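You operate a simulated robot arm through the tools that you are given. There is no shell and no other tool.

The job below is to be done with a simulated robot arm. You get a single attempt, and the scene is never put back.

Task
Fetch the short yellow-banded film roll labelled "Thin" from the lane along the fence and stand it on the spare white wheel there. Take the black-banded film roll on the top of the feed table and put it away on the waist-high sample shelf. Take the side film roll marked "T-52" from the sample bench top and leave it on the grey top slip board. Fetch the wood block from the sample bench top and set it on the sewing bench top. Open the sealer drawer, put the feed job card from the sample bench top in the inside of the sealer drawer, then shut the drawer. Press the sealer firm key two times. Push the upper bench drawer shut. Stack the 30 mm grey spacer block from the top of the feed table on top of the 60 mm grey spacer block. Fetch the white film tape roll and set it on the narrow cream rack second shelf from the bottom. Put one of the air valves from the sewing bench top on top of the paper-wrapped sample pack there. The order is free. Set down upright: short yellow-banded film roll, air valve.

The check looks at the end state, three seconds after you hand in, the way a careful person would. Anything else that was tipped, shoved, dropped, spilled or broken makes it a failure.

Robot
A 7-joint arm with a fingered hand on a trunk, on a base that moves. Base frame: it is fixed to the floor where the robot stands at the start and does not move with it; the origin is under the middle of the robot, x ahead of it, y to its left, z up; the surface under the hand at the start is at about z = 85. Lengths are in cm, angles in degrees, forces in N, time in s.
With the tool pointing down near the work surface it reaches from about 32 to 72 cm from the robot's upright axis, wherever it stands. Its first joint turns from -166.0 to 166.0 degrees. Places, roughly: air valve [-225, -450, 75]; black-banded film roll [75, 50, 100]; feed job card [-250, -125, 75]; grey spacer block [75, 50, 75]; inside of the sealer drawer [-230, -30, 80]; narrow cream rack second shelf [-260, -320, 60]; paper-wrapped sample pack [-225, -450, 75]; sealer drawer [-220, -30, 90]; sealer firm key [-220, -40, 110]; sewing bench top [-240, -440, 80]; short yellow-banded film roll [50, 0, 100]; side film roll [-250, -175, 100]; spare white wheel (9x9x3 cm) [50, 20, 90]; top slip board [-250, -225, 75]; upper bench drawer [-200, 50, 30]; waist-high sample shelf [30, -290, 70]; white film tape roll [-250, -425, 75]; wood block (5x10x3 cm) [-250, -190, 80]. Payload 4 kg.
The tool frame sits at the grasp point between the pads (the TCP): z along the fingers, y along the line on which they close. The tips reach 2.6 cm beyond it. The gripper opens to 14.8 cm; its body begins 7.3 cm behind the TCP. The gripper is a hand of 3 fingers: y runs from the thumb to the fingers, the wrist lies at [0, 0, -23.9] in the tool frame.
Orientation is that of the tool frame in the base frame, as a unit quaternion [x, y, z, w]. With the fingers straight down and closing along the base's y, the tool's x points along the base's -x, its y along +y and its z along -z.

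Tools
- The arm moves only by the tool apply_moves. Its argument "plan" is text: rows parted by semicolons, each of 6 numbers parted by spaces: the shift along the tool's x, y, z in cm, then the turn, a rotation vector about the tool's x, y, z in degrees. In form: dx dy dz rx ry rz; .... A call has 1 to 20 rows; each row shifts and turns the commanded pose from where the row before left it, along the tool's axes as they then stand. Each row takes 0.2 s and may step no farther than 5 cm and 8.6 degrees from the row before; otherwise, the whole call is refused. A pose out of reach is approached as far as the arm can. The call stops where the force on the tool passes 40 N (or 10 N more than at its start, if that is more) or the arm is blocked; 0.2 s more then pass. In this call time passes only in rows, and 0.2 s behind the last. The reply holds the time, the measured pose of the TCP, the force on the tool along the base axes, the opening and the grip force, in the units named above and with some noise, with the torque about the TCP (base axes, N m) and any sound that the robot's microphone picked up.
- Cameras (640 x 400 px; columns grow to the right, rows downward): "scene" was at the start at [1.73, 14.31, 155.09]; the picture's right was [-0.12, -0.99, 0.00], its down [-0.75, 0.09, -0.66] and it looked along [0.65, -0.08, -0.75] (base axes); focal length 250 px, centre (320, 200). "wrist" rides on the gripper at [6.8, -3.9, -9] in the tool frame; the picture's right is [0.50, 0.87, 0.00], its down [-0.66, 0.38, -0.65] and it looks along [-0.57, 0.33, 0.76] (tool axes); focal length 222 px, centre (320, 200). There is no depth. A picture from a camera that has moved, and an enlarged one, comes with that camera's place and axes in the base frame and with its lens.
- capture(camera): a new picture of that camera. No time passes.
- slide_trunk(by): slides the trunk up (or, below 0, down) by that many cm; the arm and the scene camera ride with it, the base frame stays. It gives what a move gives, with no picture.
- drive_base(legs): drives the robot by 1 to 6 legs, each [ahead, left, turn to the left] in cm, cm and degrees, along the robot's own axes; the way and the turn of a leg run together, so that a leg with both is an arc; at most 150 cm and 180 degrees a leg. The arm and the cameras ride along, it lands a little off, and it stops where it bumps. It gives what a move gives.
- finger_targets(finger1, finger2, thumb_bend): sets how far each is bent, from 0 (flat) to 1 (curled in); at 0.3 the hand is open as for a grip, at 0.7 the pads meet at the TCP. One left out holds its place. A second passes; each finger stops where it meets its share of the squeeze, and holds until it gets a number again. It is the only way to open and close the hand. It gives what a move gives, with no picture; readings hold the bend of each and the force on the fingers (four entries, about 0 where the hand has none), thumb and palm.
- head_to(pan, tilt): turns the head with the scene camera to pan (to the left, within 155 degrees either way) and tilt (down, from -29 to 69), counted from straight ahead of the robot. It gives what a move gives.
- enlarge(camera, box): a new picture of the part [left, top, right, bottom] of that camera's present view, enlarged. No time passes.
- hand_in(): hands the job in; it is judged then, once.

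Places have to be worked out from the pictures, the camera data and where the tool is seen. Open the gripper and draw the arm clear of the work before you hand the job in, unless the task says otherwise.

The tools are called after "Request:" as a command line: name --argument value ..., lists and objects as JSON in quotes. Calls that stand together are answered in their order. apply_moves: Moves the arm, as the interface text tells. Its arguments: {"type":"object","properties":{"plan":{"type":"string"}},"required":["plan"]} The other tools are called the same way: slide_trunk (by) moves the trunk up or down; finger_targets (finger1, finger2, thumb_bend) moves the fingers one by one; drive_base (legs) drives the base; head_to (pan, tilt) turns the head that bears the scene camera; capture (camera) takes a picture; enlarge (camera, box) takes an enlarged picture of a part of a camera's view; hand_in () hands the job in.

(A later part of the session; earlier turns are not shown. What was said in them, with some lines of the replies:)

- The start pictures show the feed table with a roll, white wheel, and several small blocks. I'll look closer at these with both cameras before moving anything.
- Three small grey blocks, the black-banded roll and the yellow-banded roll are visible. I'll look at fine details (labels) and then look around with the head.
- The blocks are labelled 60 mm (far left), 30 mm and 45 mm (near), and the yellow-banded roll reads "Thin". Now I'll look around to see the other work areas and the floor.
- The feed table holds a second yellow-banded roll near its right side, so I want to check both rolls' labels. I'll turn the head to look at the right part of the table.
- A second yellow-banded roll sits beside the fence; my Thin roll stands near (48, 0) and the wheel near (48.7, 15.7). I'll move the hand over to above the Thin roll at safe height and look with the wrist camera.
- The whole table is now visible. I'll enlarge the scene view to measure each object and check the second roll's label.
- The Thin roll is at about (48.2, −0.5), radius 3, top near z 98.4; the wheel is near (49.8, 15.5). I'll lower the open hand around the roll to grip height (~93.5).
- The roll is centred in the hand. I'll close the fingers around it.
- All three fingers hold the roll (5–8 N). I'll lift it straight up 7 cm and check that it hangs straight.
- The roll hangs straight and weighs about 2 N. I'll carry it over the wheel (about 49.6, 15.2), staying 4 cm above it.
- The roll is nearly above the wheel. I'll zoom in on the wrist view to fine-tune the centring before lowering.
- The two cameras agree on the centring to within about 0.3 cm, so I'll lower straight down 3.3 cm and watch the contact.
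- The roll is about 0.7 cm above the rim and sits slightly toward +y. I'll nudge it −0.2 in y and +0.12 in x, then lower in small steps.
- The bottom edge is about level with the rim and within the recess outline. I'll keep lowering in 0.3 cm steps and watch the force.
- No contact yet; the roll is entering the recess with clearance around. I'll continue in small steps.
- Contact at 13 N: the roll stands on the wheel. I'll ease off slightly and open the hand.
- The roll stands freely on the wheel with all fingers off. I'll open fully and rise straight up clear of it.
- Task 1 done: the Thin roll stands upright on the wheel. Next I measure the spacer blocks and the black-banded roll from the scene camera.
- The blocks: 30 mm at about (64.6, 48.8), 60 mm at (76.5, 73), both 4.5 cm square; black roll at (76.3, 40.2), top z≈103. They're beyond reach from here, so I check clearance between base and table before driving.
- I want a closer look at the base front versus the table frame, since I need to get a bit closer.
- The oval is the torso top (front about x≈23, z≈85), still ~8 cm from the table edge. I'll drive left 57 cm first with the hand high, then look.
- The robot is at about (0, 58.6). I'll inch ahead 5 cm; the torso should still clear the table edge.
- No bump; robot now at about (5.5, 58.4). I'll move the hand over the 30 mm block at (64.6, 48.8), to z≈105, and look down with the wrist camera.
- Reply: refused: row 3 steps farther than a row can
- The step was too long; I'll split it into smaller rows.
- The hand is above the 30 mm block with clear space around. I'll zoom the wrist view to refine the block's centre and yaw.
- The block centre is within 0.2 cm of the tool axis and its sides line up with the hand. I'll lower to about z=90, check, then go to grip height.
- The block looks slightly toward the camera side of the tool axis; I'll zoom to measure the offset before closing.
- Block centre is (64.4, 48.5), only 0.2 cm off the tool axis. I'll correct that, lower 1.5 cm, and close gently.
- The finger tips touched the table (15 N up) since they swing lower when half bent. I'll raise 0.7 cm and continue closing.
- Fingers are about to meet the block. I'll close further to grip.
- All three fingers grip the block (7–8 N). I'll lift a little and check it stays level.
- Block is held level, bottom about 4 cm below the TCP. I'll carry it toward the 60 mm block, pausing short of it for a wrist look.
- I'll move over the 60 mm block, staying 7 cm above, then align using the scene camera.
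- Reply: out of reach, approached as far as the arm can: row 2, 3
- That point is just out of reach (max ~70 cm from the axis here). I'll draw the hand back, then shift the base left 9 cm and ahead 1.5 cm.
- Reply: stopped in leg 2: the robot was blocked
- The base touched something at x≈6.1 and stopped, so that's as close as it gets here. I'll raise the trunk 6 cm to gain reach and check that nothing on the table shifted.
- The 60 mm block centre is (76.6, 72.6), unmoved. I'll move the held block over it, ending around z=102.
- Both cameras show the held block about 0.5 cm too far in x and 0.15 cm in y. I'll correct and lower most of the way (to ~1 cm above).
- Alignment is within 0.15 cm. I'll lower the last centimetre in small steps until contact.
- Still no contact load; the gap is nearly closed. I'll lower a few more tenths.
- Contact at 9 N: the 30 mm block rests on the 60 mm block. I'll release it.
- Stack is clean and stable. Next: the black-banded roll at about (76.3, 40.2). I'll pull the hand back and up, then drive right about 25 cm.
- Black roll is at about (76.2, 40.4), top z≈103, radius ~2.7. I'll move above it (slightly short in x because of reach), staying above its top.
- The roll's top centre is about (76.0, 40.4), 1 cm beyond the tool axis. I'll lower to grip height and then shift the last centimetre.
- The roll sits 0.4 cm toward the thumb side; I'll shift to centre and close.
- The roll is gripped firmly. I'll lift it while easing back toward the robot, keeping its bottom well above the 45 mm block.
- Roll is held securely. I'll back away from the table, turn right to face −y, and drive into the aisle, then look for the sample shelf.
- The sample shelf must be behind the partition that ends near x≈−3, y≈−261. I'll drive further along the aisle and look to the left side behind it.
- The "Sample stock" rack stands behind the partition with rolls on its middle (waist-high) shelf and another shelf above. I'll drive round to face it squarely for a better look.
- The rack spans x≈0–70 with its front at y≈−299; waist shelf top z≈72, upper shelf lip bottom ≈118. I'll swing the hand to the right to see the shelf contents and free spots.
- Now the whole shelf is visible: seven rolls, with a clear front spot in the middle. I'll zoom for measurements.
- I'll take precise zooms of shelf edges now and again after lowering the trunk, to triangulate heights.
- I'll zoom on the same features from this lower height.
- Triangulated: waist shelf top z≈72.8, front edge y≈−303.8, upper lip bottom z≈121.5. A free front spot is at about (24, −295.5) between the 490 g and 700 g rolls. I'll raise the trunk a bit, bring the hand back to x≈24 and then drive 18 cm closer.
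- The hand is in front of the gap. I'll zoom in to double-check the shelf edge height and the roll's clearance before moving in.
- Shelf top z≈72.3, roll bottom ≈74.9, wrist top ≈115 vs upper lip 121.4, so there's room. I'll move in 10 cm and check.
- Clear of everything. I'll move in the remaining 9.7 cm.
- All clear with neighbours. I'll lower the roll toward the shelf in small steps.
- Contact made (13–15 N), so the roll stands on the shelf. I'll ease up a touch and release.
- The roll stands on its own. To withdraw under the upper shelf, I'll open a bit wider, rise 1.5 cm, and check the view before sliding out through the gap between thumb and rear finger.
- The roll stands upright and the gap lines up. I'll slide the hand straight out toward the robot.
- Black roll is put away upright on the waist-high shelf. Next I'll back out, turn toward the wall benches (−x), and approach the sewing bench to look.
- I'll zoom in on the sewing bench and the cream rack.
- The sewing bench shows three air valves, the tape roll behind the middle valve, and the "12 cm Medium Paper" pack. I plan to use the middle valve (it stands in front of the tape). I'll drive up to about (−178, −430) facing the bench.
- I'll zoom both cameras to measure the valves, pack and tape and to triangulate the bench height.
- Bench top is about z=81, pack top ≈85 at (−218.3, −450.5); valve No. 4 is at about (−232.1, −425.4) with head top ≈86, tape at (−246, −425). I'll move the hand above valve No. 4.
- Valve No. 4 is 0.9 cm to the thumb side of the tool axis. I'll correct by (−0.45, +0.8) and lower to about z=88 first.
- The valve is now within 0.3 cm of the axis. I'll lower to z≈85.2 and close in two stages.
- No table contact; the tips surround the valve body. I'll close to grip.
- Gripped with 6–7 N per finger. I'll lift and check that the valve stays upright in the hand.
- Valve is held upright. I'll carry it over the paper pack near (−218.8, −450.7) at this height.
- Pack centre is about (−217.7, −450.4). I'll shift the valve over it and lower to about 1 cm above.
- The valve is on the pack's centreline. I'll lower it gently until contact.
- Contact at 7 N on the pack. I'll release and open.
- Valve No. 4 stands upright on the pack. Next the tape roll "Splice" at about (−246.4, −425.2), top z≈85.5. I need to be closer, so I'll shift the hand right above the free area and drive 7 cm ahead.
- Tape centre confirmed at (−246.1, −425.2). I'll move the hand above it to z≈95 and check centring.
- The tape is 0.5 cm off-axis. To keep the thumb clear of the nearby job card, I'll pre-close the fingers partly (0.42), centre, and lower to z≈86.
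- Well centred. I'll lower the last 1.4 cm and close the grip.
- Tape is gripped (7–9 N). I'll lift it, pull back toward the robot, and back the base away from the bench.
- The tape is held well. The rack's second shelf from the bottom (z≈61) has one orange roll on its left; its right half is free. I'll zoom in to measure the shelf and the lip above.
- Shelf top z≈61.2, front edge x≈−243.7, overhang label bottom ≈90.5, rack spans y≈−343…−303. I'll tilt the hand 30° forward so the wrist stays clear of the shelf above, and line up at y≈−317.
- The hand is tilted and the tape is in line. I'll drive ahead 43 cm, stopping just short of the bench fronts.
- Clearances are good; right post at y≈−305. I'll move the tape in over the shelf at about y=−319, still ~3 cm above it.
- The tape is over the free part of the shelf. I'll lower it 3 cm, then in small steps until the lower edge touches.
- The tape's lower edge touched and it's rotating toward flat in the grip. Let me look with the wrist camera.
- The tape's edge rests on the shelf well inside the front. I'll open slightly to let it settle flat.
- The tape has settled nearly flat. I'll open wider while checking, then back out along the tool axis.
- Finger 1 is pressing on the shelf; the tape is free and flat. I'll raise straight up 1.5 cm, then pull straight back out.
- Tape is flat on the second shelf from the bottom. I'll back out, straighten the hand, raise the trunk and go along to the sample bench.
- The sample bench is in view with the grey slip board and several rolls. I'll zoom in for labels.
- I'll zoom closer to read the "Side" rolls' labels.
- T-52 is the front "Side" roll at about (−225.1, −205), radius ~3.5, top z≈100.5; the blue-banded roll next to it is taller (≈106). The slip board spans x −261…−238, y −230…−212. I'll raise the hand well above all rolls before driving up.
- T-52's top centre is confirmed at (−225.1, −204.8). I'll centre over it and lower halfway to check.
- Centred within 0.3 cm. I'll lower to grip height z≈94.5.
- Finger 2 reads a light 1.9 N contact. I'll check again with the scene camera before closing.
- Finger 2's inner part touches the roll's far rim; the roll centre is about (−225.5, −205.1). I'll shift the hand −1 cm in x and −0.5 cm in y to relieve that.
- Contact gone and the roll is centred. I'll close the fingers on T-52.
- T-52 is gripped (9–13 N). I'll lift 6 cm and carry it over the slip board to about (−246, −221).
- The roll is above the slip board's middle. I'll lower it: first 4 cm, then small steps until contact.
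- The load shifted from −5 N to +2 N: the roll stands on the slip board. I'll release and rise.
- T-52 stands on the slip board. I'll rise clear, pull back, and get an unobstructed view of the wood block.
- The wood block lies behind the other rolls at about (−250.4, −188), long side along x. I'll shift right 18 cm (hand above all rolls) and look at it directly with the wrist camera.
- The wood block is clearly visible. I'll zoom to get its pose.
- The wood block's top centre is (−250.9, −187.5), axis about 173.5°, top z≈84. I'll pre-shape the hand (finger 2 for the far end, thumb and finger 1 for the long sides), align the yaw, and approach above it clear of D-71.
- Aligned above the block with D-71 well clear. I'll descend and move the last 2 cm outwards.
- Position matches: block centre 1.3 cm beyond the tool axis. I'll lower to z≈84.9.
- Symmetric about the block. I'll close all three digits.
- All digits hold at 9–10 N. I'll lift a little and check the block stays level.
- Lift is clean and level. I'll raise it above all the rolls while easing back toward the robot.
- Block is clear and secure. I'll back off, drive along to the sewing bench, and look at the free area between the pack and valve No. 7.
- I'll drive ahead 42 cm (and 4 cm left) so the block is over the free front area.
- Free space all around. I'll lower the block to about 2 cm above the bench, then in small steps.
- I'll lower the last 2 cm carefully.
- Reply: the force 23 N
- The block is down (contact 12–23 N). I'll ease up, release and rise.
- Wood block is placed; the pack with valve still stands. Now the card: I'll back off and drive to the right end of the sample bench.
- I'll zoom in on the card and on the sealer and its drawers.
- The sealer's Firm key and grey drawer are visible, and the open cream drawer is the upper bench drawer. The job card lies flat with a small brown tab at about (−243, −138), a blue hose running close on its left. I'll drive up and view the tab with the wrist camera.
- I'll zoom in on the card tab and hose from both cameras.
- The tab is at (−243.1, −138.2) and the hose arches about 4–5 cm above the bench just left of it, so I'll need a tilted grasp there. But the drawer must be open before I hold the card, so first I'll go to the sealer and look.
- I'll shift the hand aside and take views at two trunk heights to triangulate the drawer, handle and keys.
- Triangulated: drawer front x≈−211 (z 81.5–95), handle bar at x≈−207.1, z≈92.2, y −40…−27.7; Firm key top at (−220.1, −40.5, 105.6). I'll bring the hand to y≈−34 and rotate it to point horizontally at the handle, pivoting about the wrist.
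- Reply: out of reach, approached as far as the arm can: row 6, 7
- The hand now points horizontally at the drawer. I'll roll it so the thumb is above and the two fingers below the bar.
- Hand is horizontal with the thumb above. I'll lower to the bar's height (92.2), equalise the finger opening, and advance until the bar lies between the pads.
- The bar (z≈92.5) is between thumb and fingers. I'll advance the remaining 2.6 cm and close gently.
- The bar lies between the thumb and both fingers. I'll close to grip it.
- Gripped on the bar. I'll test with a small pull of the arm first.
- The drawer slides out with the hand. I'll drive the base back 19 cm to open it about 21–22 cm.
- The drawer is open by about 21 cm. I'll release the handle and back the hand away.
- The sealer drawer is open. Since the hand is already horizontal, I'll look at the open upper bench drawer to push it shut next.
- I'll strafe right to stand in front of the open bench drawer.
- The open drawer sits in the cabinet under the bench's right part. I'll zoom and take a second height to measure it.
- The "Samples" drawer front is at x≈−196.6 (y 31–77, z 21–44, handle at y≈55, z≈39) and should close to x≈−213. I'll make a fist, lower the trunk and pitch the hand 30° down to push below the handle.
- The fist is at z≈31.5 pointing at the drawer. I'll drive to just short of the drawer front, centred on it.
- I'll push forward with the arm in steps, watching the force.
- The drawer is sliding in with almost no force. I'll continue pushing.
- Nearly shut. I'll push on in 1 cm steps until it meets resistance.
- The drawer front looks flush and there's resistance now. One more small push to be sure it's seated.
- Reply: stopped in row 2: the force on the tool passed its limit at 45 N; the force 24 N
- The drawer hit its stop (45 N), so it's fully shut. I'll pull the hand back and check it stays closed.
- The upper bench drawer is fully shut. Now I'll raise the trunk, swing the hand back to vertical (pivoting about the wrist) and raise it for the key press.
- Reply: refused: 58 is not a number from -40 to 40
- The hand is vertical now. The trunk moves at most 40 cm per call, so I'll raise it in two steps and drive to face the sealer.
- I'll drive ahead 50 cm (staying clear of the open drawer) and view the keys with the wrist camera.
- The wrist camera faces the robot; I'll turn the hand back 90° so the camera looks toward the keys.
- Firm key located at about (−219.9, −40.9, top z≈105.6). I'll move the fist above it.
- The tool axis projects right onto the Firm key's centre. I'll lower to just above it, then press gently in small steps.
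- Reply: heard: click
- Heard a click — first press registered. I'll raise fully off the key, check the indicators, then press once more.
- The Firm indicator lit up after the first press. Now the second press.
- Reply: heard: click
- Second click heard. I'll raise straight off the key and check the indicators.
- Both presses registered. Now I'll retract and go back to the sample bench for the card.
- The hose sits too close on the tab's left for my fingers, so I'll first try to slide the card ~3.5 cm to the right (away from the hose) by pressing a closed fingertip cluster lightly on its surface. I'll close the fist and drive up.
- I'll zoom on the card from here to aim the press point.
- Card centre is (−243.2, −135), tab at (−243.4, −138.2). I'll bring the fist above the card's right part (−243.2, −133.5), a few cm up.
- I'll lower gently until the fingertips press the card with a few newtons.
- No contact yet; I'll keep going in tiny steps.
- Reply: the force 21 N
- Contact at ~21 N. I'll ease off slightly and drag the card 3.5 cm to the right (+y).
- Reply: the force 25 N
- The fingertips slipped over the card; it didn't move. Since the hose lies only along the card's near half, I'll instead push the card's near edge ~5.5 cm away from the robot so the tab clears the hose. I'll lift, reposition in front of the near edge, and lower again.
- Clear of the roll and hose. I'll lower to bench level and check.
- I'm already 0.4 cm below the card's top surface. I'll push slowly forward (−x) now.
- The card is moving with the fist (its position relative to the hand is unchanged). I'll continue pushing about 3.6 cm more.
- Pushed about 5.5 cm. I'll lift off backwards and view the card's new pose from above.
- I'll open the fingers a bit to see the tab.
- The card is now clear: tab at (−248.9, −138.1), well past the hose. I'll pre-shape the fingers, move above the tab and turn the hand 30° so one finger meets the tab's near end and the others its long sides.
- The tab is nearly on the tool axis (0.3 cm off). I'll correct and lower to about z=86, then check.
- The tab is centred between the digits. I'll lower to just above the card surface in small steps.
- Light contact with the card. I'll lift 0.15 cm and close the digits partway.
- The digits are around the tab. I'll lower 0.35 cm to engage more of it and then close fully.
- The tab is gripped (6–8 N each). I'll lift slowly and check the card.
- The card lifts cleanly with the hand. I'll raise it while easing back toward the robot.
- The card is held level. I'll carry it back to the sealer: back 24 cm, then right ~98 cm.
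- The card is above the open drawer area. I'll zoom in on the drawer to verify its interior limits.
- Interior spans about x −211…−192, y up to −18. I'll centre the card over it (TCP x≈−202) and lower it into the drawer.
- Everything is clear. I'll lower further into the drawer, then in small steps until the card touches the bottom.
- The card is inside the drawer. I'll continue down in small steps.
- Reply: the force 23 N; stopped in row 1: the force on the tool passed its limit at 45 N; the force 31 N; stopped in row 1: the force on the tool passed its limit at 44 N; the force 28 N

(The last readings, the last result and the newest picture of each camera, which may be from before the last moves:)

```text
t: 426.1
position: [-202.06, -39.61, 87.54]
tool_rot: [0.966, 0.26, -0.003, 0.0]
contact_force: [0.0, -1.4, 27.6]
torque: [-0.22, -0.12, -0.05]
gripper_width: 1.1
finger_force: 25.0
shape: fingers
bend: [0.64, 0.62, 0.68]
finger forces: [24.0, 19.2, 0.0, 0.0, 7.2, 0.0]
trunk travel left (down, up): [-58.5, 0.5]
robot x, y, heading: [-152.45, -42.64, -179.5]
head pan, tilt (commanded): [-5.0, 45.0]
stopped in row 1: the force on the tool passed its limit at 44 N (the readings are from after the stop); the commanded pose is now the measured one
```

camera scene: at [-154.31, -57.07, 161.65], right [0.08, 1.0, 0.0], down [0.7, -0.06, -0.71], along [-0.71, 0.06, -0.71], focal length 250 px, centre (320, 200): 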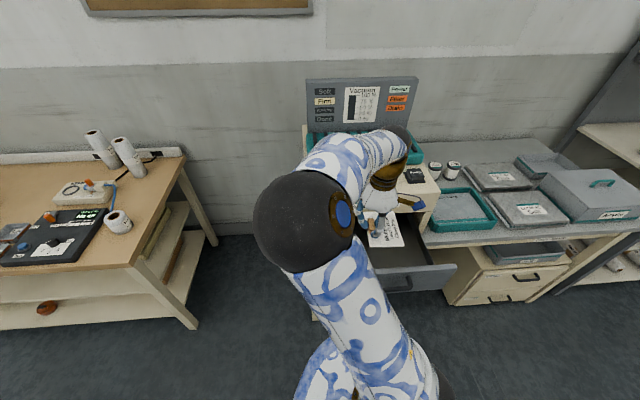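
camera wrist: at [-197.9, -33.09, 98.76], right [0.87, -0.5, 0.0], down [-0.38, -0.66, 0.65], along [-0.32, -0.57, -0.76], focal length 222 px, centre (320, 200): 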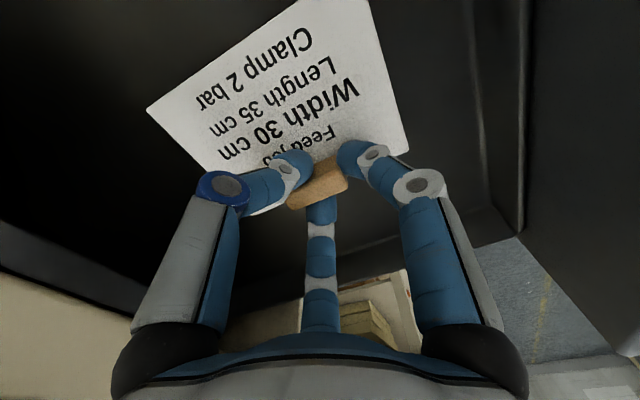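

The card is on the drawer bottom (contact at TCP z≈87.7). I pressed a bit firmly, so I'll ease up 0.4 cm and look before releasing.

Request:
apply_moves --plan "0 0 -0.3 0 0 0"

Request:
capture --camera "wrist"

```text
t: 426.6
position: [-202.04, -39.7, 87.57]
tool_rot: [0.966, 0.259, 0.0, 0.0]
contact_force: [-1.5, -0.3, 9.8]
torque: [-0.02, -0.03, -0.01]
gripper_width: 1.08
finger_force: 16.8
shape: fingers
bend: [0.65, 0.63, 0.68]
finger forces: [16.1, 11.0, 0.0, 0.0, 6.8, 0.0]
trunk travel left (down, up): [-58.5, 0.5]
robot x, y, heading: [-152.48, -42.69, -179.5]
head pan, tilt (commanded): [-5.0, 45.0]
```

```text
taken
camera wrist: at [-198.12, -32.99, 96.67], right [0.87, -0.5, 0.0], down [-0.38, -0.66, 0.66], along [-0.33, -0.57, -0.76], focal length 222 px, centre (320, 200)
```

wrist: 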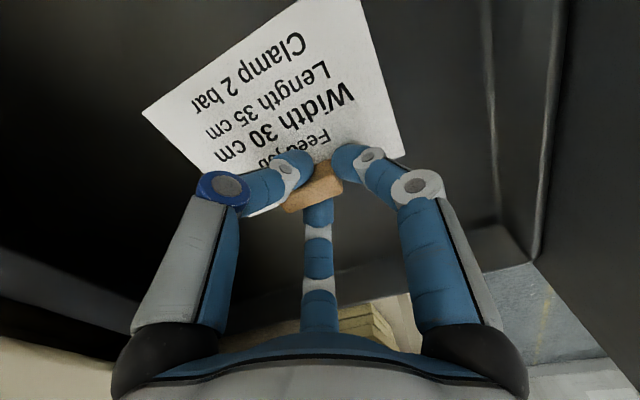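

Flat in the drawer. I'll raise a touch more, open slightly, then rise while opening.

Request:
apply_moves --plan "0 0 -0.2 0 0 0"

Request:
finger_targets --finger1 0.6 --finger2 0.6 --thumb_bend 0.62

Request:
apply_moves --plan "0 0 -0.6 0 0 0"

Request:
finger_targets --finger1 0.54 --finger2 0.54 --thumb_bend 0.54

Request:
capture --camera "wrist"

```text
t: 426.9
position: [-202.12, -39.74, 87.62]
tool_rot: [0.966, 0.259, 0.0, 0.0]
contact_force: [0.1, -0.2, -0.4]
torque: [-0.04, -0.06, -0.01]
gripper_width: 1.14
finger_force: 9.8
shape: fingers
bend: [0.65, 0.63, 0.68]
finger forces: [7.4, 7.0, 0.0, 0.1, 6.1, 0.0]
trunk travel left (down, up): [-58.5, 0.5]
robot x, y, heading: [-152.73, -42.77, -179.7]
head pan, tilt (commanded): [-5.0, 45.0]
```

```text
t: 427.9
position: [-202.14, -39.56, 87.72]
tool_rot: [0.966, 0.259, -0.001, 0.001]
contact_force: [-0.3, 0.6, 3.0]
torque: [-0.01, -0.04, 0.0]
gripper_width: 2.37
finger_force: 1.6
shape: fingers
bend: [0.61, 0.6, 0.62]
finger forces: [2.1, 0.0, 0.1, 0.0, 0.7, 0.0]
trunk travel left (down, up): [-58.5, 0.5]
robot x, y, heading: [-152.01, -42.49, -179.8]
head pan, tilt (commanded): [-5.0, 45.0]
```

```text
t: 428.4
position: [-202.24, -39.65, 88.39]
tool_rot: [0.966, 0.259, -0.001, 0.0]
contact_force: [-0.4, 1.2, -0.2]
torque: [0.0, 0.02, -0.02]
gripper_width: 2.61
finger_force: 0.0
shape: fingers
bend: [0.6, 0.6, 0.62]
finger forces: [0.1, 0.1, 0.0, 0.0, 0.1, 0.0]
trunk travel left (down, up): [-58.5, 0.5]
robot x, y, heading: [-152.59, -42.51, -179.6]
head pan, tilt (commanded): [-5.0, 45.0]
```

```text
t: 429.4
position: [-202.24, -39.7, 88.33]
tool_rot: [0.966, 0.259, -0.001, 0.0]
contact_force: [-1.1, 0.4, -1.3]
torque: [-0.01, 0.01, 0.03]
gripper_width: 4.85
finger_force: 0.0
shape: fingers
bend: [0.54, 0.54, 0.54]
finger forces: [0.1, 0.1, 0.0, 0.0, 0.0, 0.1]
trunk travel left (down, up): [-58.5, 0.5]
robot x, y, heading: [-152.41, -42.65, -179.2]
head pan, tilt (commanded): [-5.0, 45.0]
```

```text
taken
camera wrist: at [-198.19, -33.02, 97.46], right [0.87, -0.5, 0.0], down [-0.38, -0.66, 0.66], along [-0.33, -0.57, -0.76], focal length 222 px, centre (320, 200)
```

wrist: 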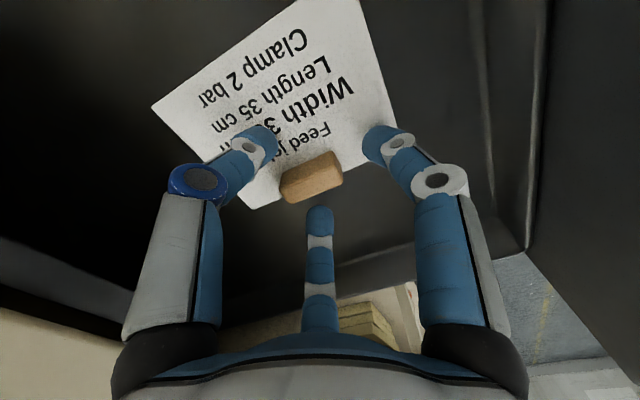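

The card lies flat in the drawer, free of the fingers. I'll rise straight out to above the drawer and view it.

Request:
apply_moves --plan "0 0 -2 0 0 0; 0 0 -4 0 0 0; 0 0 -4.5 0 0 0; 0 0 -4.5 0 0 0; 0 0 -4.5 0 0 0; 0 0 -3 0 0 0"

Request:
capture --camera "wrist"

Request:
capture --camera "scene"

```text
t: 430.8
position: [-202.19, -39.59, 111.23]
tool_rot: [0.966, 0.26, 0.0, 0.0]
contact_force: [0.8, -0.3, -0.5]
torque: [-0.01, 0.01, 0.03]
gripper_width: 4.85
finger_force: 0.1
shape: fingers
bend: [0.54, 0.54, 0.54]
finger forces: [0.0, 0.0, 0.0, 0.1, 0.0, 0.0]
trunk travel left (down, up): [-58.5, 0.5]
robot x, y, heading: [-151.98, -42.45, -179.6]
head pan, tilt (commanded): [-5.0, 45.0]
```

```text
taken
camera wrist: at [-198.15, -32.9, 120.27], right [0.87, -0.5, 0.0], down [-0.38, -0.66, 0.66], along [-0.33, -0.57, -0.76], focal length 222 px, centre (320, 200)
```

wrist: 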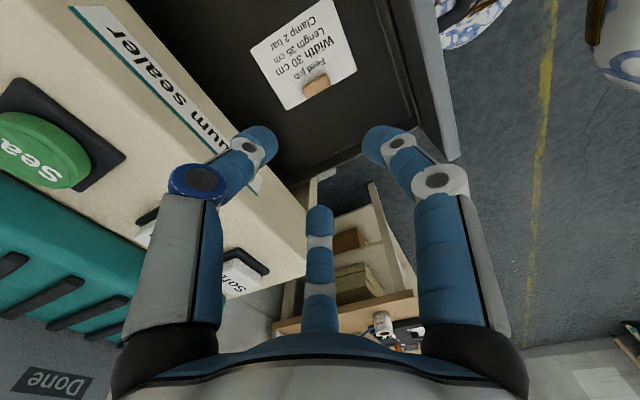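

```text
taken
camera scene: at [-154.28, -57.08, 161.64], right [0.08, 1.0, 0.0], down [0.7, -0.06, -0.71], along [-0.7, 0.06, -0.71], focal length 250 px, centre (320, 200)
```

scene: 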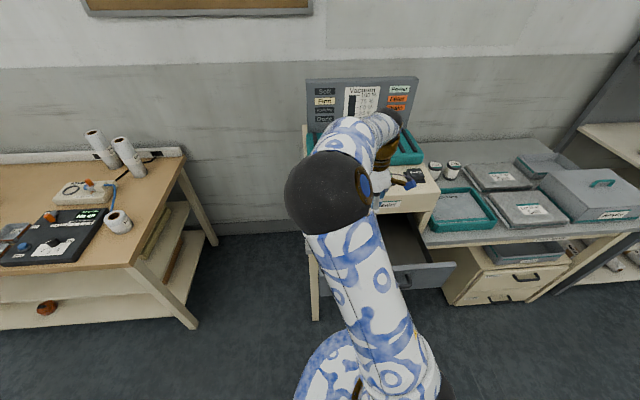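

The card with its tab lies flat in the drawer. Now I'll back away, tilt the fist forward and push the drawer shut at a spot left of the handle.

Request:
drive_base --legs '[[-46, 0, 0], [0, 7.5, -0.4]]'

Request:
finger_targets --finger1 0.72 --finger2 0.72 --thumb_bend 0.72

Request:
apply_moves --plan "0 0 0 0 0 7.5; 0 0 0 0 0 7.5; 0 0 0 0 0 7.5; 0 0 0 0 0 7.5; -3.12 0 -0.2 0 -7.5 0; -3.12 0 -0.2 0 -7.5 0; -3.12 0 -0.2 0 -7.5 0; -3.12 0 -0.2 0 -7.5 0; -3.12 0 -0.2 0 -7.5 0; -3.12 0 -0.2 0 -7.5 0; -3.12 0 -0.2 0 -7.5 0; -3.12 0 -0.2 0 -7.5 0"

Request:
capture --camera "scene"

```text
t: 434.2
position: [-155.26, -46.74, 111.05]
tool_rot: [0.966, 0.26, 0.0, 0.0]
contact_force: [0.1, 0.0, 0.1]
torque: [-0.02, 0.03, 0.0]
gripper_width: 4.88
finger_force: 0.0
shape: fingers
bend: [0.54, 0.54, 0.54]
finger forces: [0.0, 0.1, 0.0, 0.0, 0.0, 0.0]
trunk travel left (down, up): [-58.5, 0.5]
robot x, y, heading: [-105.65, -50.01, -179.6]
head pan, tilt (commanded): [-5.0, 45.0]
```

```text
t: 435.2
position: [-155.18, -46.56, 111.1]
tool_rot: [0.966, 0.259, 0.0, 0.0]
contact_force: [0.9, -0.5, -0.5]
torque: [0.01, 0.0, 0.01]
gripper_width: 0.0
finger_force: 0.2
shape: fingers
bend: [0.71, 0.71, 0.71]
finger forces: [0.0, 0.0, 0.0, 0.0, 0.1, 0.0]
trunk travel left (down, up): [-58.5, 0.5]
robot x, y, heading: [-105.28, -49.95, -179.7]
head pan, tilt (commanded): [-5.0, 45.0]
```

```text
t: 437.8
position: [-175.7, -46.86, 123.16]
tool_rot: [0.865, 0.0, -0.501, 0.001]
contact_force: [0.4, 1.0, 0.1]
torque: [0.01, -0.03, -0.01]
gripper_width: 0.0
finger_force: 0.0
shape: fingers
bend: [0.71, 0.71, 0.71]
finger forces: [0.0, 0.0, 0.0, 0.0, 0.0, 0.0]
trunk travel left (down, up): [-58.5, 0.5]
robot x, y, heading: [-105.62, -50.15, -179.6]
head pan, tilt (commanded): [-5.0, 45.0]
```

```text
taken
camera scene: at [-107.34, -64.09, 161.65], right [0.08, 1.0, 0.0], down [0.7, -0.06, -0.71], along [-0.7, 0.06, -0.71], focal length 250 px, centre (320, 200)
```

scene: 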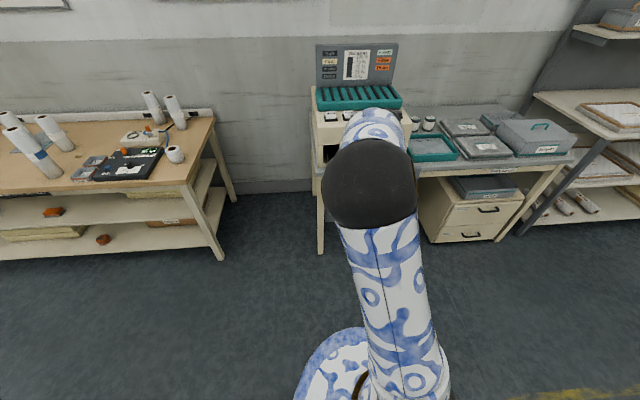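

The fist is tilted forward. I'll lower the trunk and arm to drawer height (z≈88), still in front of the handle.

Request:
slide_trunk --by -30

Request:
apply_moves --plan "2.2 0 1.25 0 0 0; 2.2 0 1.25 0 0 0"

Request:
capture --camera "wrist"

Request:
head_to --pan 10 --tilt 35

Request:
capture --camera "scene"

```text
t: 440.8
position: [-175.83, -46.85, 93.08]
tool_rot: [0.866, 0.0, -0.501, 0.001]
contact_force: [0.3, 0.3, 0.2]
torque: [-0.02, -0.04, -0.02]
gripper_width: 0.0
finger_force: 0.0
shape: fingers
bend: [0.71, 0.71, 0.71]
finger forces: [0.0, 0.1, 0.1, 0.1, 0.1, 0.1]
trunk travel left (down, up): [-28.5, 30.5]
robot x, y, heading: [-104.99, -49.8, -179.6]
head pan, tilt (commanded): [-5.0, 45.0]
```

```text
t: 441.4
position: [-175.89, -46.96, 88.04]
tool_rot: [0.865, -0.001, -0.501, 0.0]
contact_force: [0.3, -0.2, -0.9]
torque: [-0.03, -0.03, -0.03]
gripper_width: 0.0
finger_force: 0.0
shape: fingers
bend: [0.71, 0.71, 0.71]
finger forces: [0.1, 0.1, 0.0, 0.0, 0.0, 0.1]
trunk travel left (down, up): [-28.5, 30.5]
robot x, y, heading: [-105.69, -49.82, -179.7]
head pan, tilt (commanded): [-5.0, 45.0]
```

```text
taken
camera wrist: at [-164.51, -43.03, 86.75], right [0.25, -0.87, -0.43], down [0.24, -0.38, 0.89], along [-0.94, -0.33, 0.11], focal length 222 px, centre (320, 200)
```

wrist: 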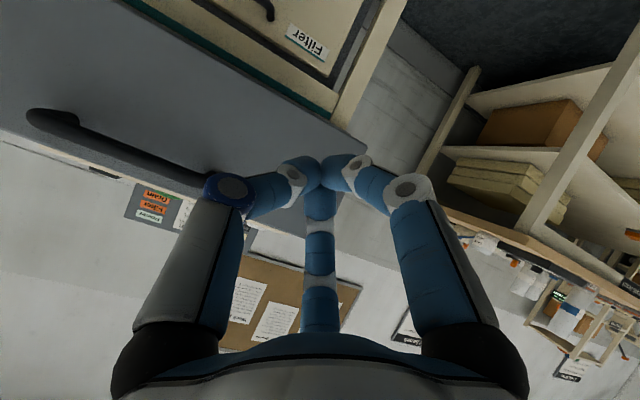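

```text
t: 442.2
position: [-175.82, -46.86, 88.19]
tool_rot: [0.866, -0.001, -0.5, 0.0]
contact_force: [-0.3, 0.2, 0.6]
torque: [0.0, 0.01, 0.03]
gripper_width: 0.0
finger_force: 0.0
shape: fingers
bend: [0.71, 0.71, 0.71]
finger forces: [0.0, 0.0, 0.0, 0.0, 0.0, 0.0]
trunk travel left (down, up): [-28.5, 30.5]
robot x, y, heading: [-105.28, -49.95, -179.8]
head pan, tilt (commanded): [10.0, 35.0]
```

```text
taken
camera scene: at [-107.9, -66.35, 133.12], right [-0.18, 0.98, 0.0], down [0.56, 0.1, -0.82], along [-0.81, -0.15, -0.57], focal length 250 px, centre (320, 200)
```

scene: 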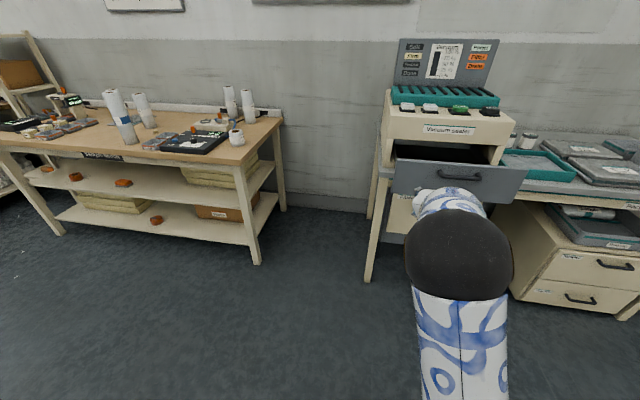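

The fist is aimed at the drawer front left of the handle. I'll drive ahead in two stages to push it most of the way.

Request:
drive_base --legs '[[11, 0, 0]]'

Request:
capture --camera "wrist"

Request:
drive_base --legs '[[10, 0, 0]]'

Request:
capture --camera "scene"

```text
t: 443.4
position: [-186.76, -47.1, 87.92]
tool_rot: [0.866, 0.0, -0.501, 0.0]
contact_force: [0.9, -0.8, -0.4]
torque: [-0.02, 0.02, -0.01]
gripper_width: 0.0
finger_force: 0.2
shape: fingers
bend: [0.71, 0.71, 0.71]
finger forces: [0.1, 0.0, 0.1, 0.0, 0.0, 0.0]
trunk travel left (down, up): [-28.5, 30.5]
robot x, y, heading: [-115.93, -49.82, -179.2]
head pan, tilt (commanded): [10.0, 35.0]
```

```text
taken
camera wrist: at [-175.44, -43.19, 86.76], right [0.25, -0.87, -0.43], down [0.24, -0.38, 0.89], along [-0.94, -0.33, 0.11], focal length 222 px, centre (320, 200)
```

wrist: 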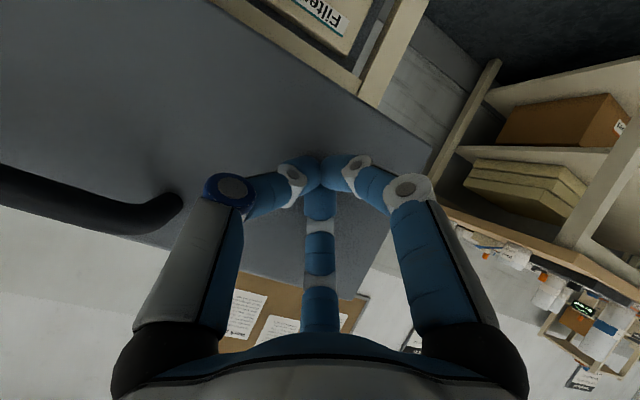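

```text
t: 444.5
position: [-196.65, -47.29, 87.85]
tool_rot: [0.866, 0.001, -0.5, 0.001]
contact_force: [0.1, 0.5, -0.2]
torque: [-0.01, -0.01, -0.03]
gripper_width: 0.0
finger_force: 0.0
shape: fingers
bend: [0.71, 0.71, 0.71]
finger forces: [0.1, 0.0, 0.0, 0.0, 0.0, 0.0]
trunk travel left (down, up): [-28.5, 30.5]
robot x, y, heading: [-126.2, -50.01, -179.3]
head pan, tilt (commanded): [10.0, 35.0]
```

```text
taken
camera scene: at [-128.74, -66.55, 133.13], right [-0.18, 0.98, 0.0], down [0.56, 0.11, -0.82], along [-0.81, -0.15, -0.57], focal length 250 px, centre (320, 200)
```

scene: 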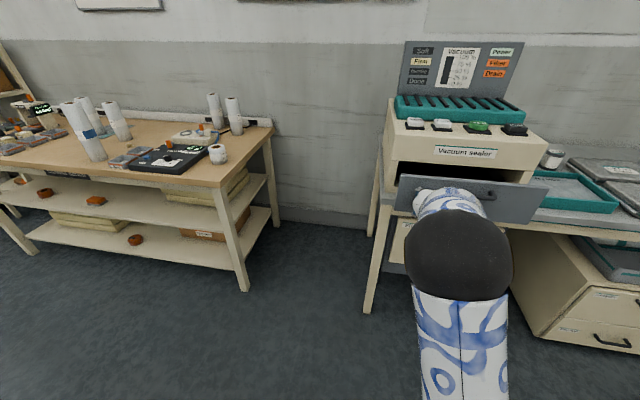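

The drawer is sliding in. I'll drive another 7 cm, then finish with the arm under force control.

Request:
drive_base --legs '[[7, 0, 0]]'

Request:
apply_moves --plan "-0.5 0 0.87 0 0 0; -0.5 0 0.87 0 0 0; -0.5 0 0.87 0 0 0"

Request:
capture --camera "scene"

```text
t: 445.5
position: [-203.75, -47.35, 88.07]
tool_rot: [0.865, 0.002, -0.502, 0.002]
contact_force: [-0.5, 0.4, 0.2]
torque: [0.01, -0.01, 0.03]
gripper_width: 0.0
finger_force: 0.1
shape: fingers
bend: [0.71, 0.71, 0.71]
finger forces: [0.1, 0.0, 0.0, 0.0, 0.0, 0.0]
trunk travel left (down, up): [-28.5, 30.5]
robot x, y, heading: [-133.42, -50.2, -179.5]
head pan, tilt (commanded): [10.0, 35.0]
```

```text
t: 446.3
position: [-206.78, -47.24, 88.1]
tool_rot: [0.866, 0.001, -0.501, 0.001]
contact_force: [-0.3, -0.2, 0.4]
torque: [0.0, 0.02, -0.03]
gripper_width: 0.01
finger_force: 0.1
shape: fingers
bend: [0.71, 0.71, 0.71]
finger forces: [0.0, 0.1, 0.1, 0.0, 0.0, 0.0]
trunk travel left (down, up): [-28.5, 30.5]
robot x, y, heading: [-133.27, -50.51, -179.2]
head pan, tilt (commanded): [10.0, 35.0]
```

```text
taken
camera scene: at [-135.74, -66.61, 133.13], right [-0.18, 0.98, 0.0], down [0.56, 0.11, -0.82], along [-0.81, -0.15, -0.57], focal length 250 px, centre (320, 200)
```

scene: 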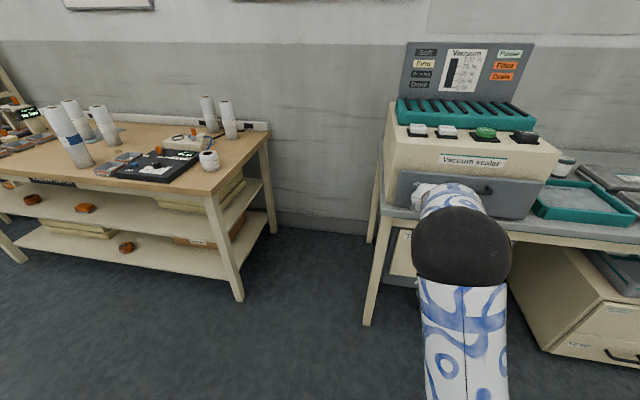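

The drawer is almost shut. I'll push in small steps until it meets its stop.

Request:
apply_moves --plan "-0.35 0 0.6 0 0 0; -0.35 0 0.6 0 0 0"

Request:
apply_moves --plan "-0.25 0 0.43 0 0 0"

Request:
enlarge --camera "scene" --box '[360, 80, 600, 260]'

```text
t: 446.9
position: [-208.01, -47.25, 88.11]
tool_rot: [0.866, 0.001, -0.5, 0.001]
contact_force: [0.4, 0.7, -0.3]
torque: [-0.01, -0.02, 0.02]
gripper_width: 0.0
finger_force: 0.0
shape: fingers
bend: [0.71, 0.71, 0.71]
finger forces: [0.0, 0.0, 0.1, 0.0, 0.0, 0.0]
trunk travel left (down, up): [-28.5, 30.5]
robot x, y, heading: [-133.15, -50.28, -179.5]
head pan, tilt (commanded): [10.0, 35.0]
```

```text
t: 447.3
position: [-208.34, -47.23, 88.03]
tool_rot: [0.865, 0.001, -0.501, 0.0]
contact_force: [22.4, 0.1, -2.5]
torque: [-0.04, -0.25, -0.07]
gripper_width: 0.0
finger_force: 17.2
shape: fingers
bend: [0.71, 0.72, 0.72]
finger forces: [0.0, 14.0, 0.0, 0.0, 19.2, 0.1]
trunk travel left (down, up): [-28.5, 30.5]
robot x, y, heading: [-133.19, -49.9, -179.5]
head pan, tilt (commanded): [10.0, 35.0]
```

```text
2.22 times, centred on (480, 170) of scene
camera zoom: at [-135.51, -66.61, 133.12], right [-0.18, 0.98, 0.0], down [0.56, 0.11, -0.82], along [-0.81, -0.15, -0.57], focal length 556 px, centre (-36, 267)
```

zoom: 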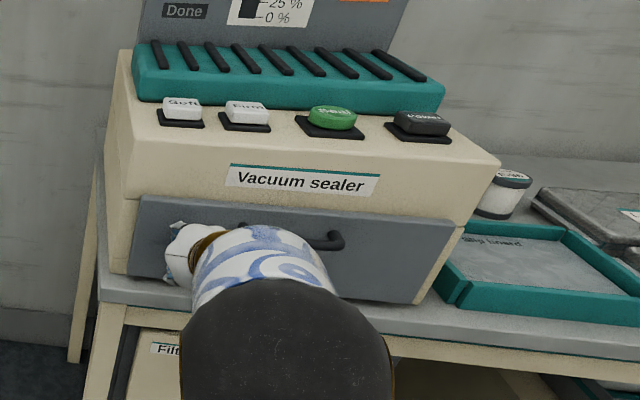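

The drawer is shut (22 N against the stop). I'll pull the hand back and view the closed drawer.

Request:
apply_moves --plan "0.5 0 -0.87 0 0 0; 1 0 -1.73 0 0 0; 1.5 0 -2.6 0 0 0; 2 0 -3.46 0 0 0"

Request:
drive_base --legs '[[-35, 0, 0]]'

Request:
slide_trunk --by 28

Request:
capture --camera "scene"

Request:
enlarge --camera "scene" --box '[340, 60, 600, 280]'

```text
t: 448.3
position: [-198.32, -47.43, 88.02]
tool_rot: [0.866, 0.001, -0.5, 0.001]
contact_force: [0.5, 0.1, -0.3]
torque: [0.01, -0.01, -0.02]
gripper_width: 0.0
finger_force: 0.0
shape: fingers
bend: [0.71, 0.71, 0.71]
finger forces: [0.1, 0.0, 0.1, 0.0, 0.1, 0.1]
trunk travel left (down, up): [-28.5, 30.5]
robot x, y, heading: [-133.19, -49.84, -179.5]
head pan, tilt (commanded): [10.0, 35.0]
```

```text
t: 450.6
position: [-163.66, -47.34, 88.13]
tool_rot: [0.865, 0.003, -0.501, 0.002]
contact_force: [-0.8, -0.6, -0.3]
torque: [0.01, 0.01, 0.02]
gripper_width: 0.0
finger_force: 0.1
shape: fingers
bend: [0.71, 0.71, 0.71]
finger forces: [0.0, 0.0, 0.0, 0.0, 0.0, 0.0]
trunk travel left (down, up): [-28.5, 30.5]
robot x, y, heading: [-98.76, -49.62, -179.1]
head pan, tilt (commanded): [10.0, 35.0]
```

```text
t: 453.4
position: [-163.63, -47.37, 116.11]
tool_rot: [0.865, 0.002, -0.501, 0.002]
contact_force: [0.3, -0.5, -0.4]
torque: [-0.02, 0.0, -0.01]
gripper_width: 0.0
finger_force: 0.1
shape: fingers
bend: [0.71, 0.71, 0.71]
finger forces: [0.1, 0.1, 0.1, 0.1, 0.0, 0.0]
trunk travel left (down, up): [-56.5, 2.5]
robot x, y, heading: [-98.48, -49.56, -179.1]
head pan, tilt (commanded): [10.0, 35.0]
```

```text
taken
camera scene: at [-100.92, -66.23, 161.12], right [-0.19, 0.98, 0.0], down [0.56, 0.11, -0.82], along [-0.8, -0.15, -0.57], focal length 250 px, centre (320, 200)
```

scene: 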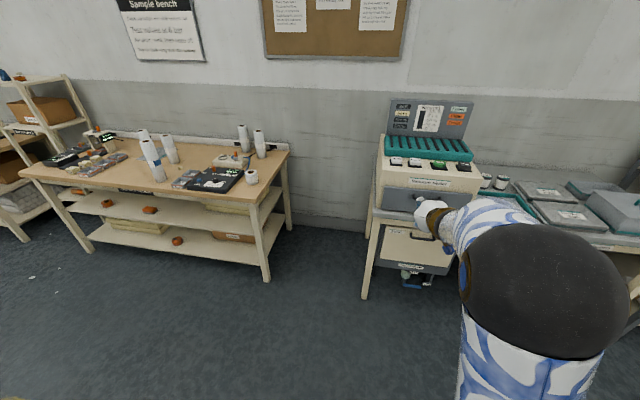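

```text
1.82 times, centred on (470, 170) of scene
camera zoom: at [-100.92, -66.23, 161.12], right [-0.19, 0.98, 0.0], down [0.56, 0.11, -0.82], along [-0.8, -0.15, -0.57], focal length 455 px, centre (47, 254)
```

zoom: 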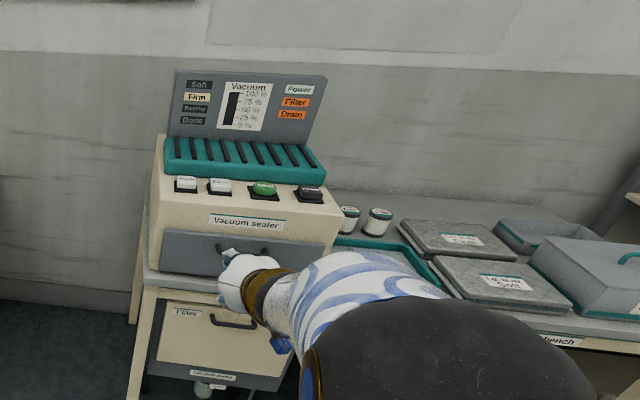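

The sealer drawer is shut and the Firm light is on. I'll open the hand and take a last look around at the feed table, benches and shelf to verify everything.

Request:
finger_targets --finger1 0.3 --finger2 0.3 --thumb_bend 0.3

Request:
head_to --pan -154 --tilt 20

Request:
capture --camera "scene"

Request:
enlarge --camera "scene" --box '[220, 150, 420, 270]'

```text
t: 454.4
position: [-163.63, -47.32, 116.17]
tool_rot: [0.866, 0.003, -0.501, 0.002]
contact_force: [0.1, -0.3, -0.3]
torque: [0.0, 0.01, -0.03]
gripper_width: 12.65
finger_force: 0.1
shape: fingers
bend: [0.3, 0.3, 0.3]
finger forces: [0.0, 0.0, 0.1, 0.1, 0.1, 0.1]
trunk travel left (down, up): [-56.5, 2.5]
robot x, y, heading: [-98.54, -49.72, -179.2]
head pan, tilt (commanded): [10.0, 35.0]
```

```text
t: 456.9
position: [-163.76, -47.13, 116.19]
tool_rot: [0.865, 0.002, -0.501, 0.002]
contact_force: [0.4, -0.8, 0.2]
torque: [-0.02, -0.01, -0.01]
gripper_width: 12.68
finger_force: 0.2
shape: fingers
bend: [0.3, 0.3, 0.3]
finger forces: [0.1, 0.0, 0.1, 0.1, 0.1, 0.0]
trunk travel left (down, up): [-56.5, 2.5]
robot x, y, heading: [-98.03, -49.82, -179.1]
head pan, tilt (commanded): [-154.0, 20.0]
```

```text
taken
camera scene: at [-83.96, -60.38, 163.51], right [0.45, -0.89, 0.0], down [-0.31, -0.15, -0.94], along [0.84, 0.42, -0.34], focal length 250 px, centre (320, 200)
```

scene: 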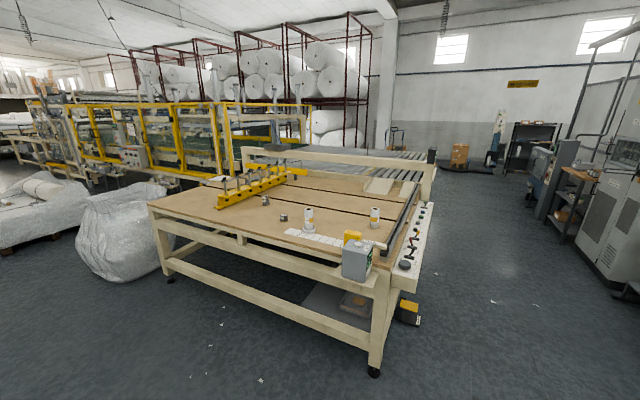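

```text
3.20 times, centred on (320, 210) of scene
camera zoom: at [-83.96, -60.38, 163.51], right [0.45, -0.89, 0.0], down [-0.31, -0.15, -0.94], along [0.84, 0.42, -0.34], focal length 801 px, centre (320, 168)
```

zoom: 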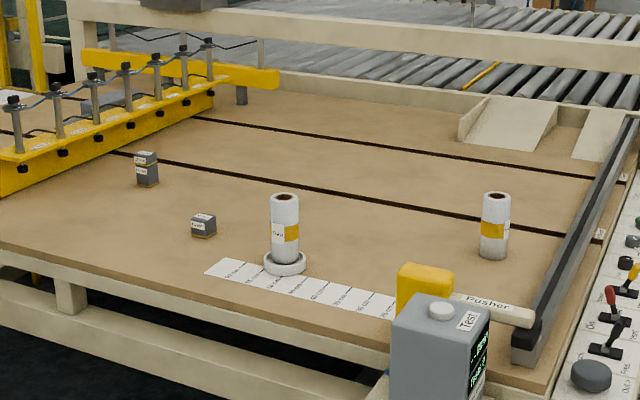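

Feed table is in order: Thin roll upright on the wheel, 30 mm block on the 60 mm block. I'll check the other yellow-banded roll's label for certainty and glance at the remaining spots.

Request:
enlarge --camera "scene" --box '[295, 200, 390, 245]'

Request:
head_to --pan 35 --tilt 20

Request:
enlarge --camera "scene" --box '[60, 100, 400, 300]'

Request:
capture --camera "scene"

```text
6.74 times, centred on (342, 222) of scene
camera zoom: at [-83.96, -60.38, 163.51], right [0.45, -0.89, 0.0], down [-0.31, -0.15, -0.94], along [0.84, 0.42, -0.34], focal length 1687 px, centre (168, 48)
```

zoom: 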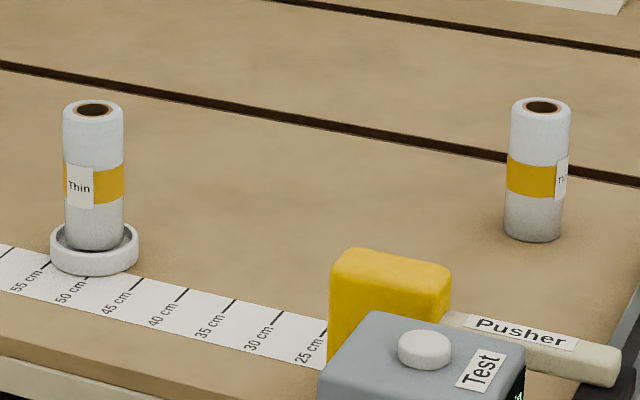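

```text
t: 459.7
position: [-163.64, -47.32, 116.19]
tool_rot: [0.866, 0.003, -0.5, 0.003]
contact_force: [0.2, -0.7, 0.5]
torque: [0.02, 0.0, -0.02]
gripper_width: 12.66
finger_force: 0.1
shape: fingers
bend: [0.3, 0.3, 0.3]
finger forces: [0.0, 0.1, 0.1, 0.0, 0.1, 0.0]
trunk travel left (down, up): [-56.5, 2.5]
robot x, y, heading: [-98.1, -49.59, -179.2]
head pan, tilt (commanded): [35.0, 20.0]
```

```text
1.88 times, centred on (230, 200) of scene
camera zoom: at [-99.83, -70.02, 163.51], right [-0.58, 0.81, 0.0], down [0.28, 0.2, -0.94], along [-0.76, -0.55, -0.34], focal length 471 px, centre (489, 200)
```

zoom: 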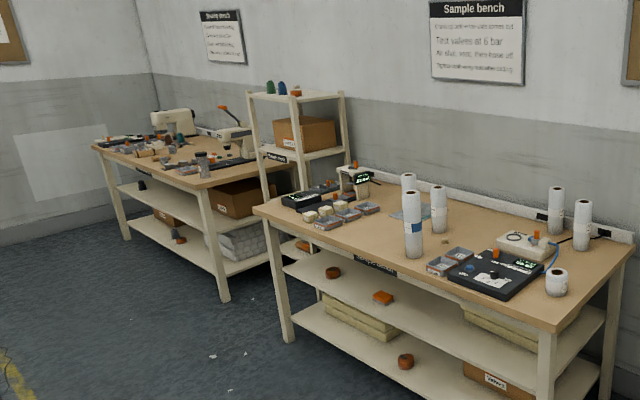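

```text
taken
camera scene: at [-99.83, -70.02, 163.51], right [-0.58, 0.81, 0.0], down [0.28, 0.2, -0.94], along [-0.76, -0.55, -0.34], focal length 250 px, centre (320, 200)
```

scene: 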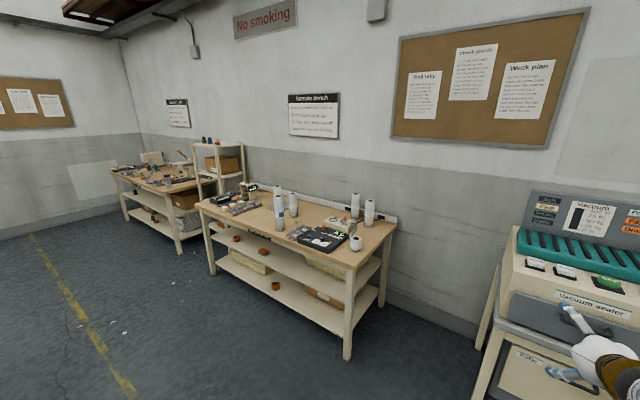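

The other yellow-banded roll's label also starts with "T…"; to be certain I moved the right one, I'll drive to where I can read it.

Request:
drive_base --legs '[[-95, 65, 0]]'

Request:
head_to --pan -126 --tilt 25

Request:
capture --camera "scene"

```text
t: 465.6
position: [-66.95, -111.62, 116.16]
tool_rot: [0.866, 0.009, -0.501, 0.006]
contact_force: [-0.2, -0.8, 0.9]
torque: [0.01, 0.0, 0.01]
gripper_width: 12.63
finger_force: 0.0
shape: fingers
bend: [0.3, 0.3, 0.3]
finger forces: [0.0, 0.1, 0.0, 0.0, 0.1, 0.0]
trunk travel left (down, up): [-56.5, 2.5]
robot x, y, heading: [-1.66, -112.93, -178.6]
head pan, tilt (commanded): [35.0, 20.0]
```

```text
t: 468.1
position: [-67.05, -111.8, 116.04]
tool_rot: [0.866, 0.01, -0.5, 0.006]
contact_force: [1.0, 0.6, 1.6]
torque: [0.01, -0.02, 0.02]
gripper_width: 12.65
finger_force: 0.0
shape: fingers
bend: [0.3, 0.3, 0.3]
finger forces: [0.0, 0.1, 0.0, 0.0, 0.0, 0.0]
trunk travel left (down, up): [-56.5, 2.5]
robot x, y, heading: [-2.01, -112.95, -178.3]
head pan, tilt (commanded): [-126.0, 25.0]
```

```text
taken
camera scene: at [9.86, -120.22, 162.7], right [0.83, -0.56, 0.0], down [-0.24, -0.35, -0.91], along [0.51, 0.75, -0.42], focal length 250 px, centre (320, 200)
```

scene: 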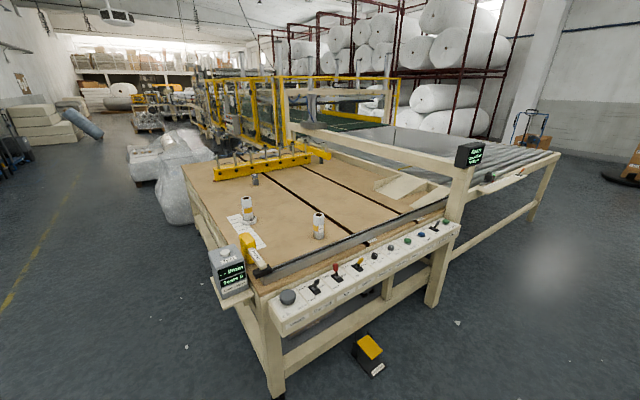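

Request:
enlarge --camera "scene" --box '[300, 205, 340, 245]'

Request:
enlarge --camera "scene" --box '[225, 185, 285, 240]'

Request:
enlarge --camera "scene" --box '[200, 170, 480, 310]'

```text
10.00 times, centred on (320, 225) of scene
camera zoom: at [9.86, -120.22, 162.7], right [0.83, -0.56, 0.0], down [-0.24, -0.35, -0.91], along [0.51, 0.75, -0.42], focal length 2504 px, centre (320, -50)
```

zoom: 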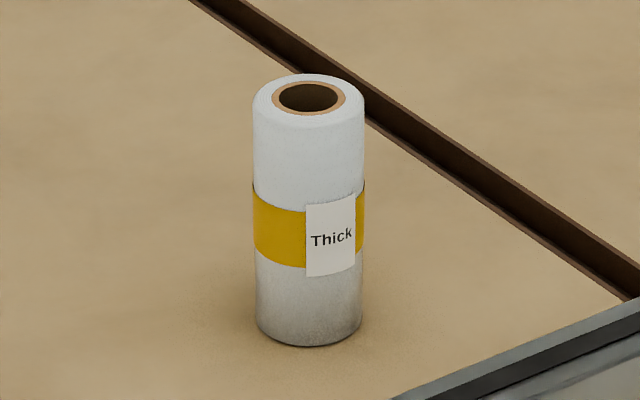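

```text
7.27 times, centred on (255, 212) of scene
camera zoom: at [9.86, -120.22, 162.7], right [0.83, -0.56, 0.0], down [-0.24, -0.35, -0.91], along [0.51, 0.75, -0.42], focal length 1821 px, centre (793, 109)
```

zoom: 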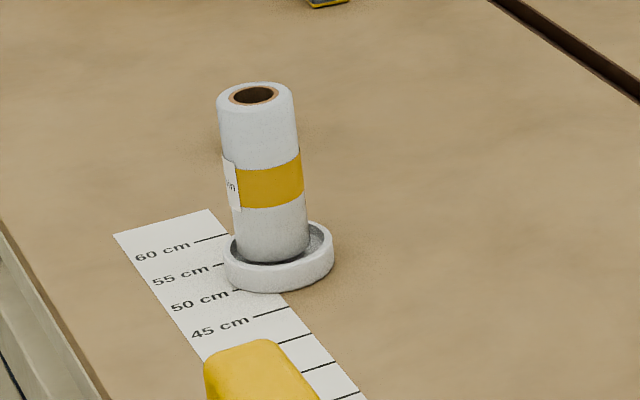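

```text
2.29 times, centred on (340, 240) of scene
camera zoom: at [9.86, -120.22, 162.7], right [0.83, -0.56, 0.0], down [-0.24, -0.35, -0.91], along [0.51, 0.75, -0.42], focal length 572 px, centre (274, 109)
```

zoom: 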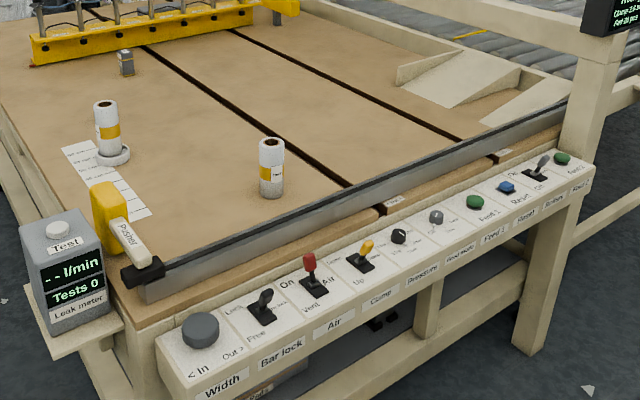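

The other roll reads "Thick", so the correct "Thin" roll stands upright on the wheel. All tasks are complete, the gripper is open and the arm is clear of everything; handing in.

Request:
hand_in

```text
The job is handed in.
```

I finished all ten tasks and handed the job in; the judging result hasn't come back. The gripper was open and the arm clear when I handed in.

| Task | End state |
|---|---|
| Thin film roll | Upright on the white wheel. I checked that the other yellow-banded roll reads "Thick". |
| Black-banded roll | Standing at the front of the waist-high sample shelf, between two other rolls. |
| T-52 roll | Standing on the grey slip board. |
| Wood block | On the sewing bench top, front area. |
| Feed job card | Flat inside the sealer drawer, and the drawer is shut against its stop. |
| Firm key | Pressed twice; I heard both clicks, and the Firm light is on. |
| Upper bench drawer | Shut against its stop. |
| Spacer blocks | The 30 mm block is on top of the 60 mm block. |
| White tape roll | Flat on the cream rack's second shelf from the bottom. |
| Air valve | Valve No. 4 is upright on the paper-wrapped pack. |

A few contacts along the way:
- **Feed table:** the base touched something at the table once and stopped. Everything on the table still stood afterwards.
- **Job card:** a hose beside the card blocked a direct grip, so I pushed the card about 5.5 cm along the sample bench before picking it up.
- **Sealer drawer:** I pressed the card onto the drawer bottom harder than needed, about 45 N. The card came away undisturbed.
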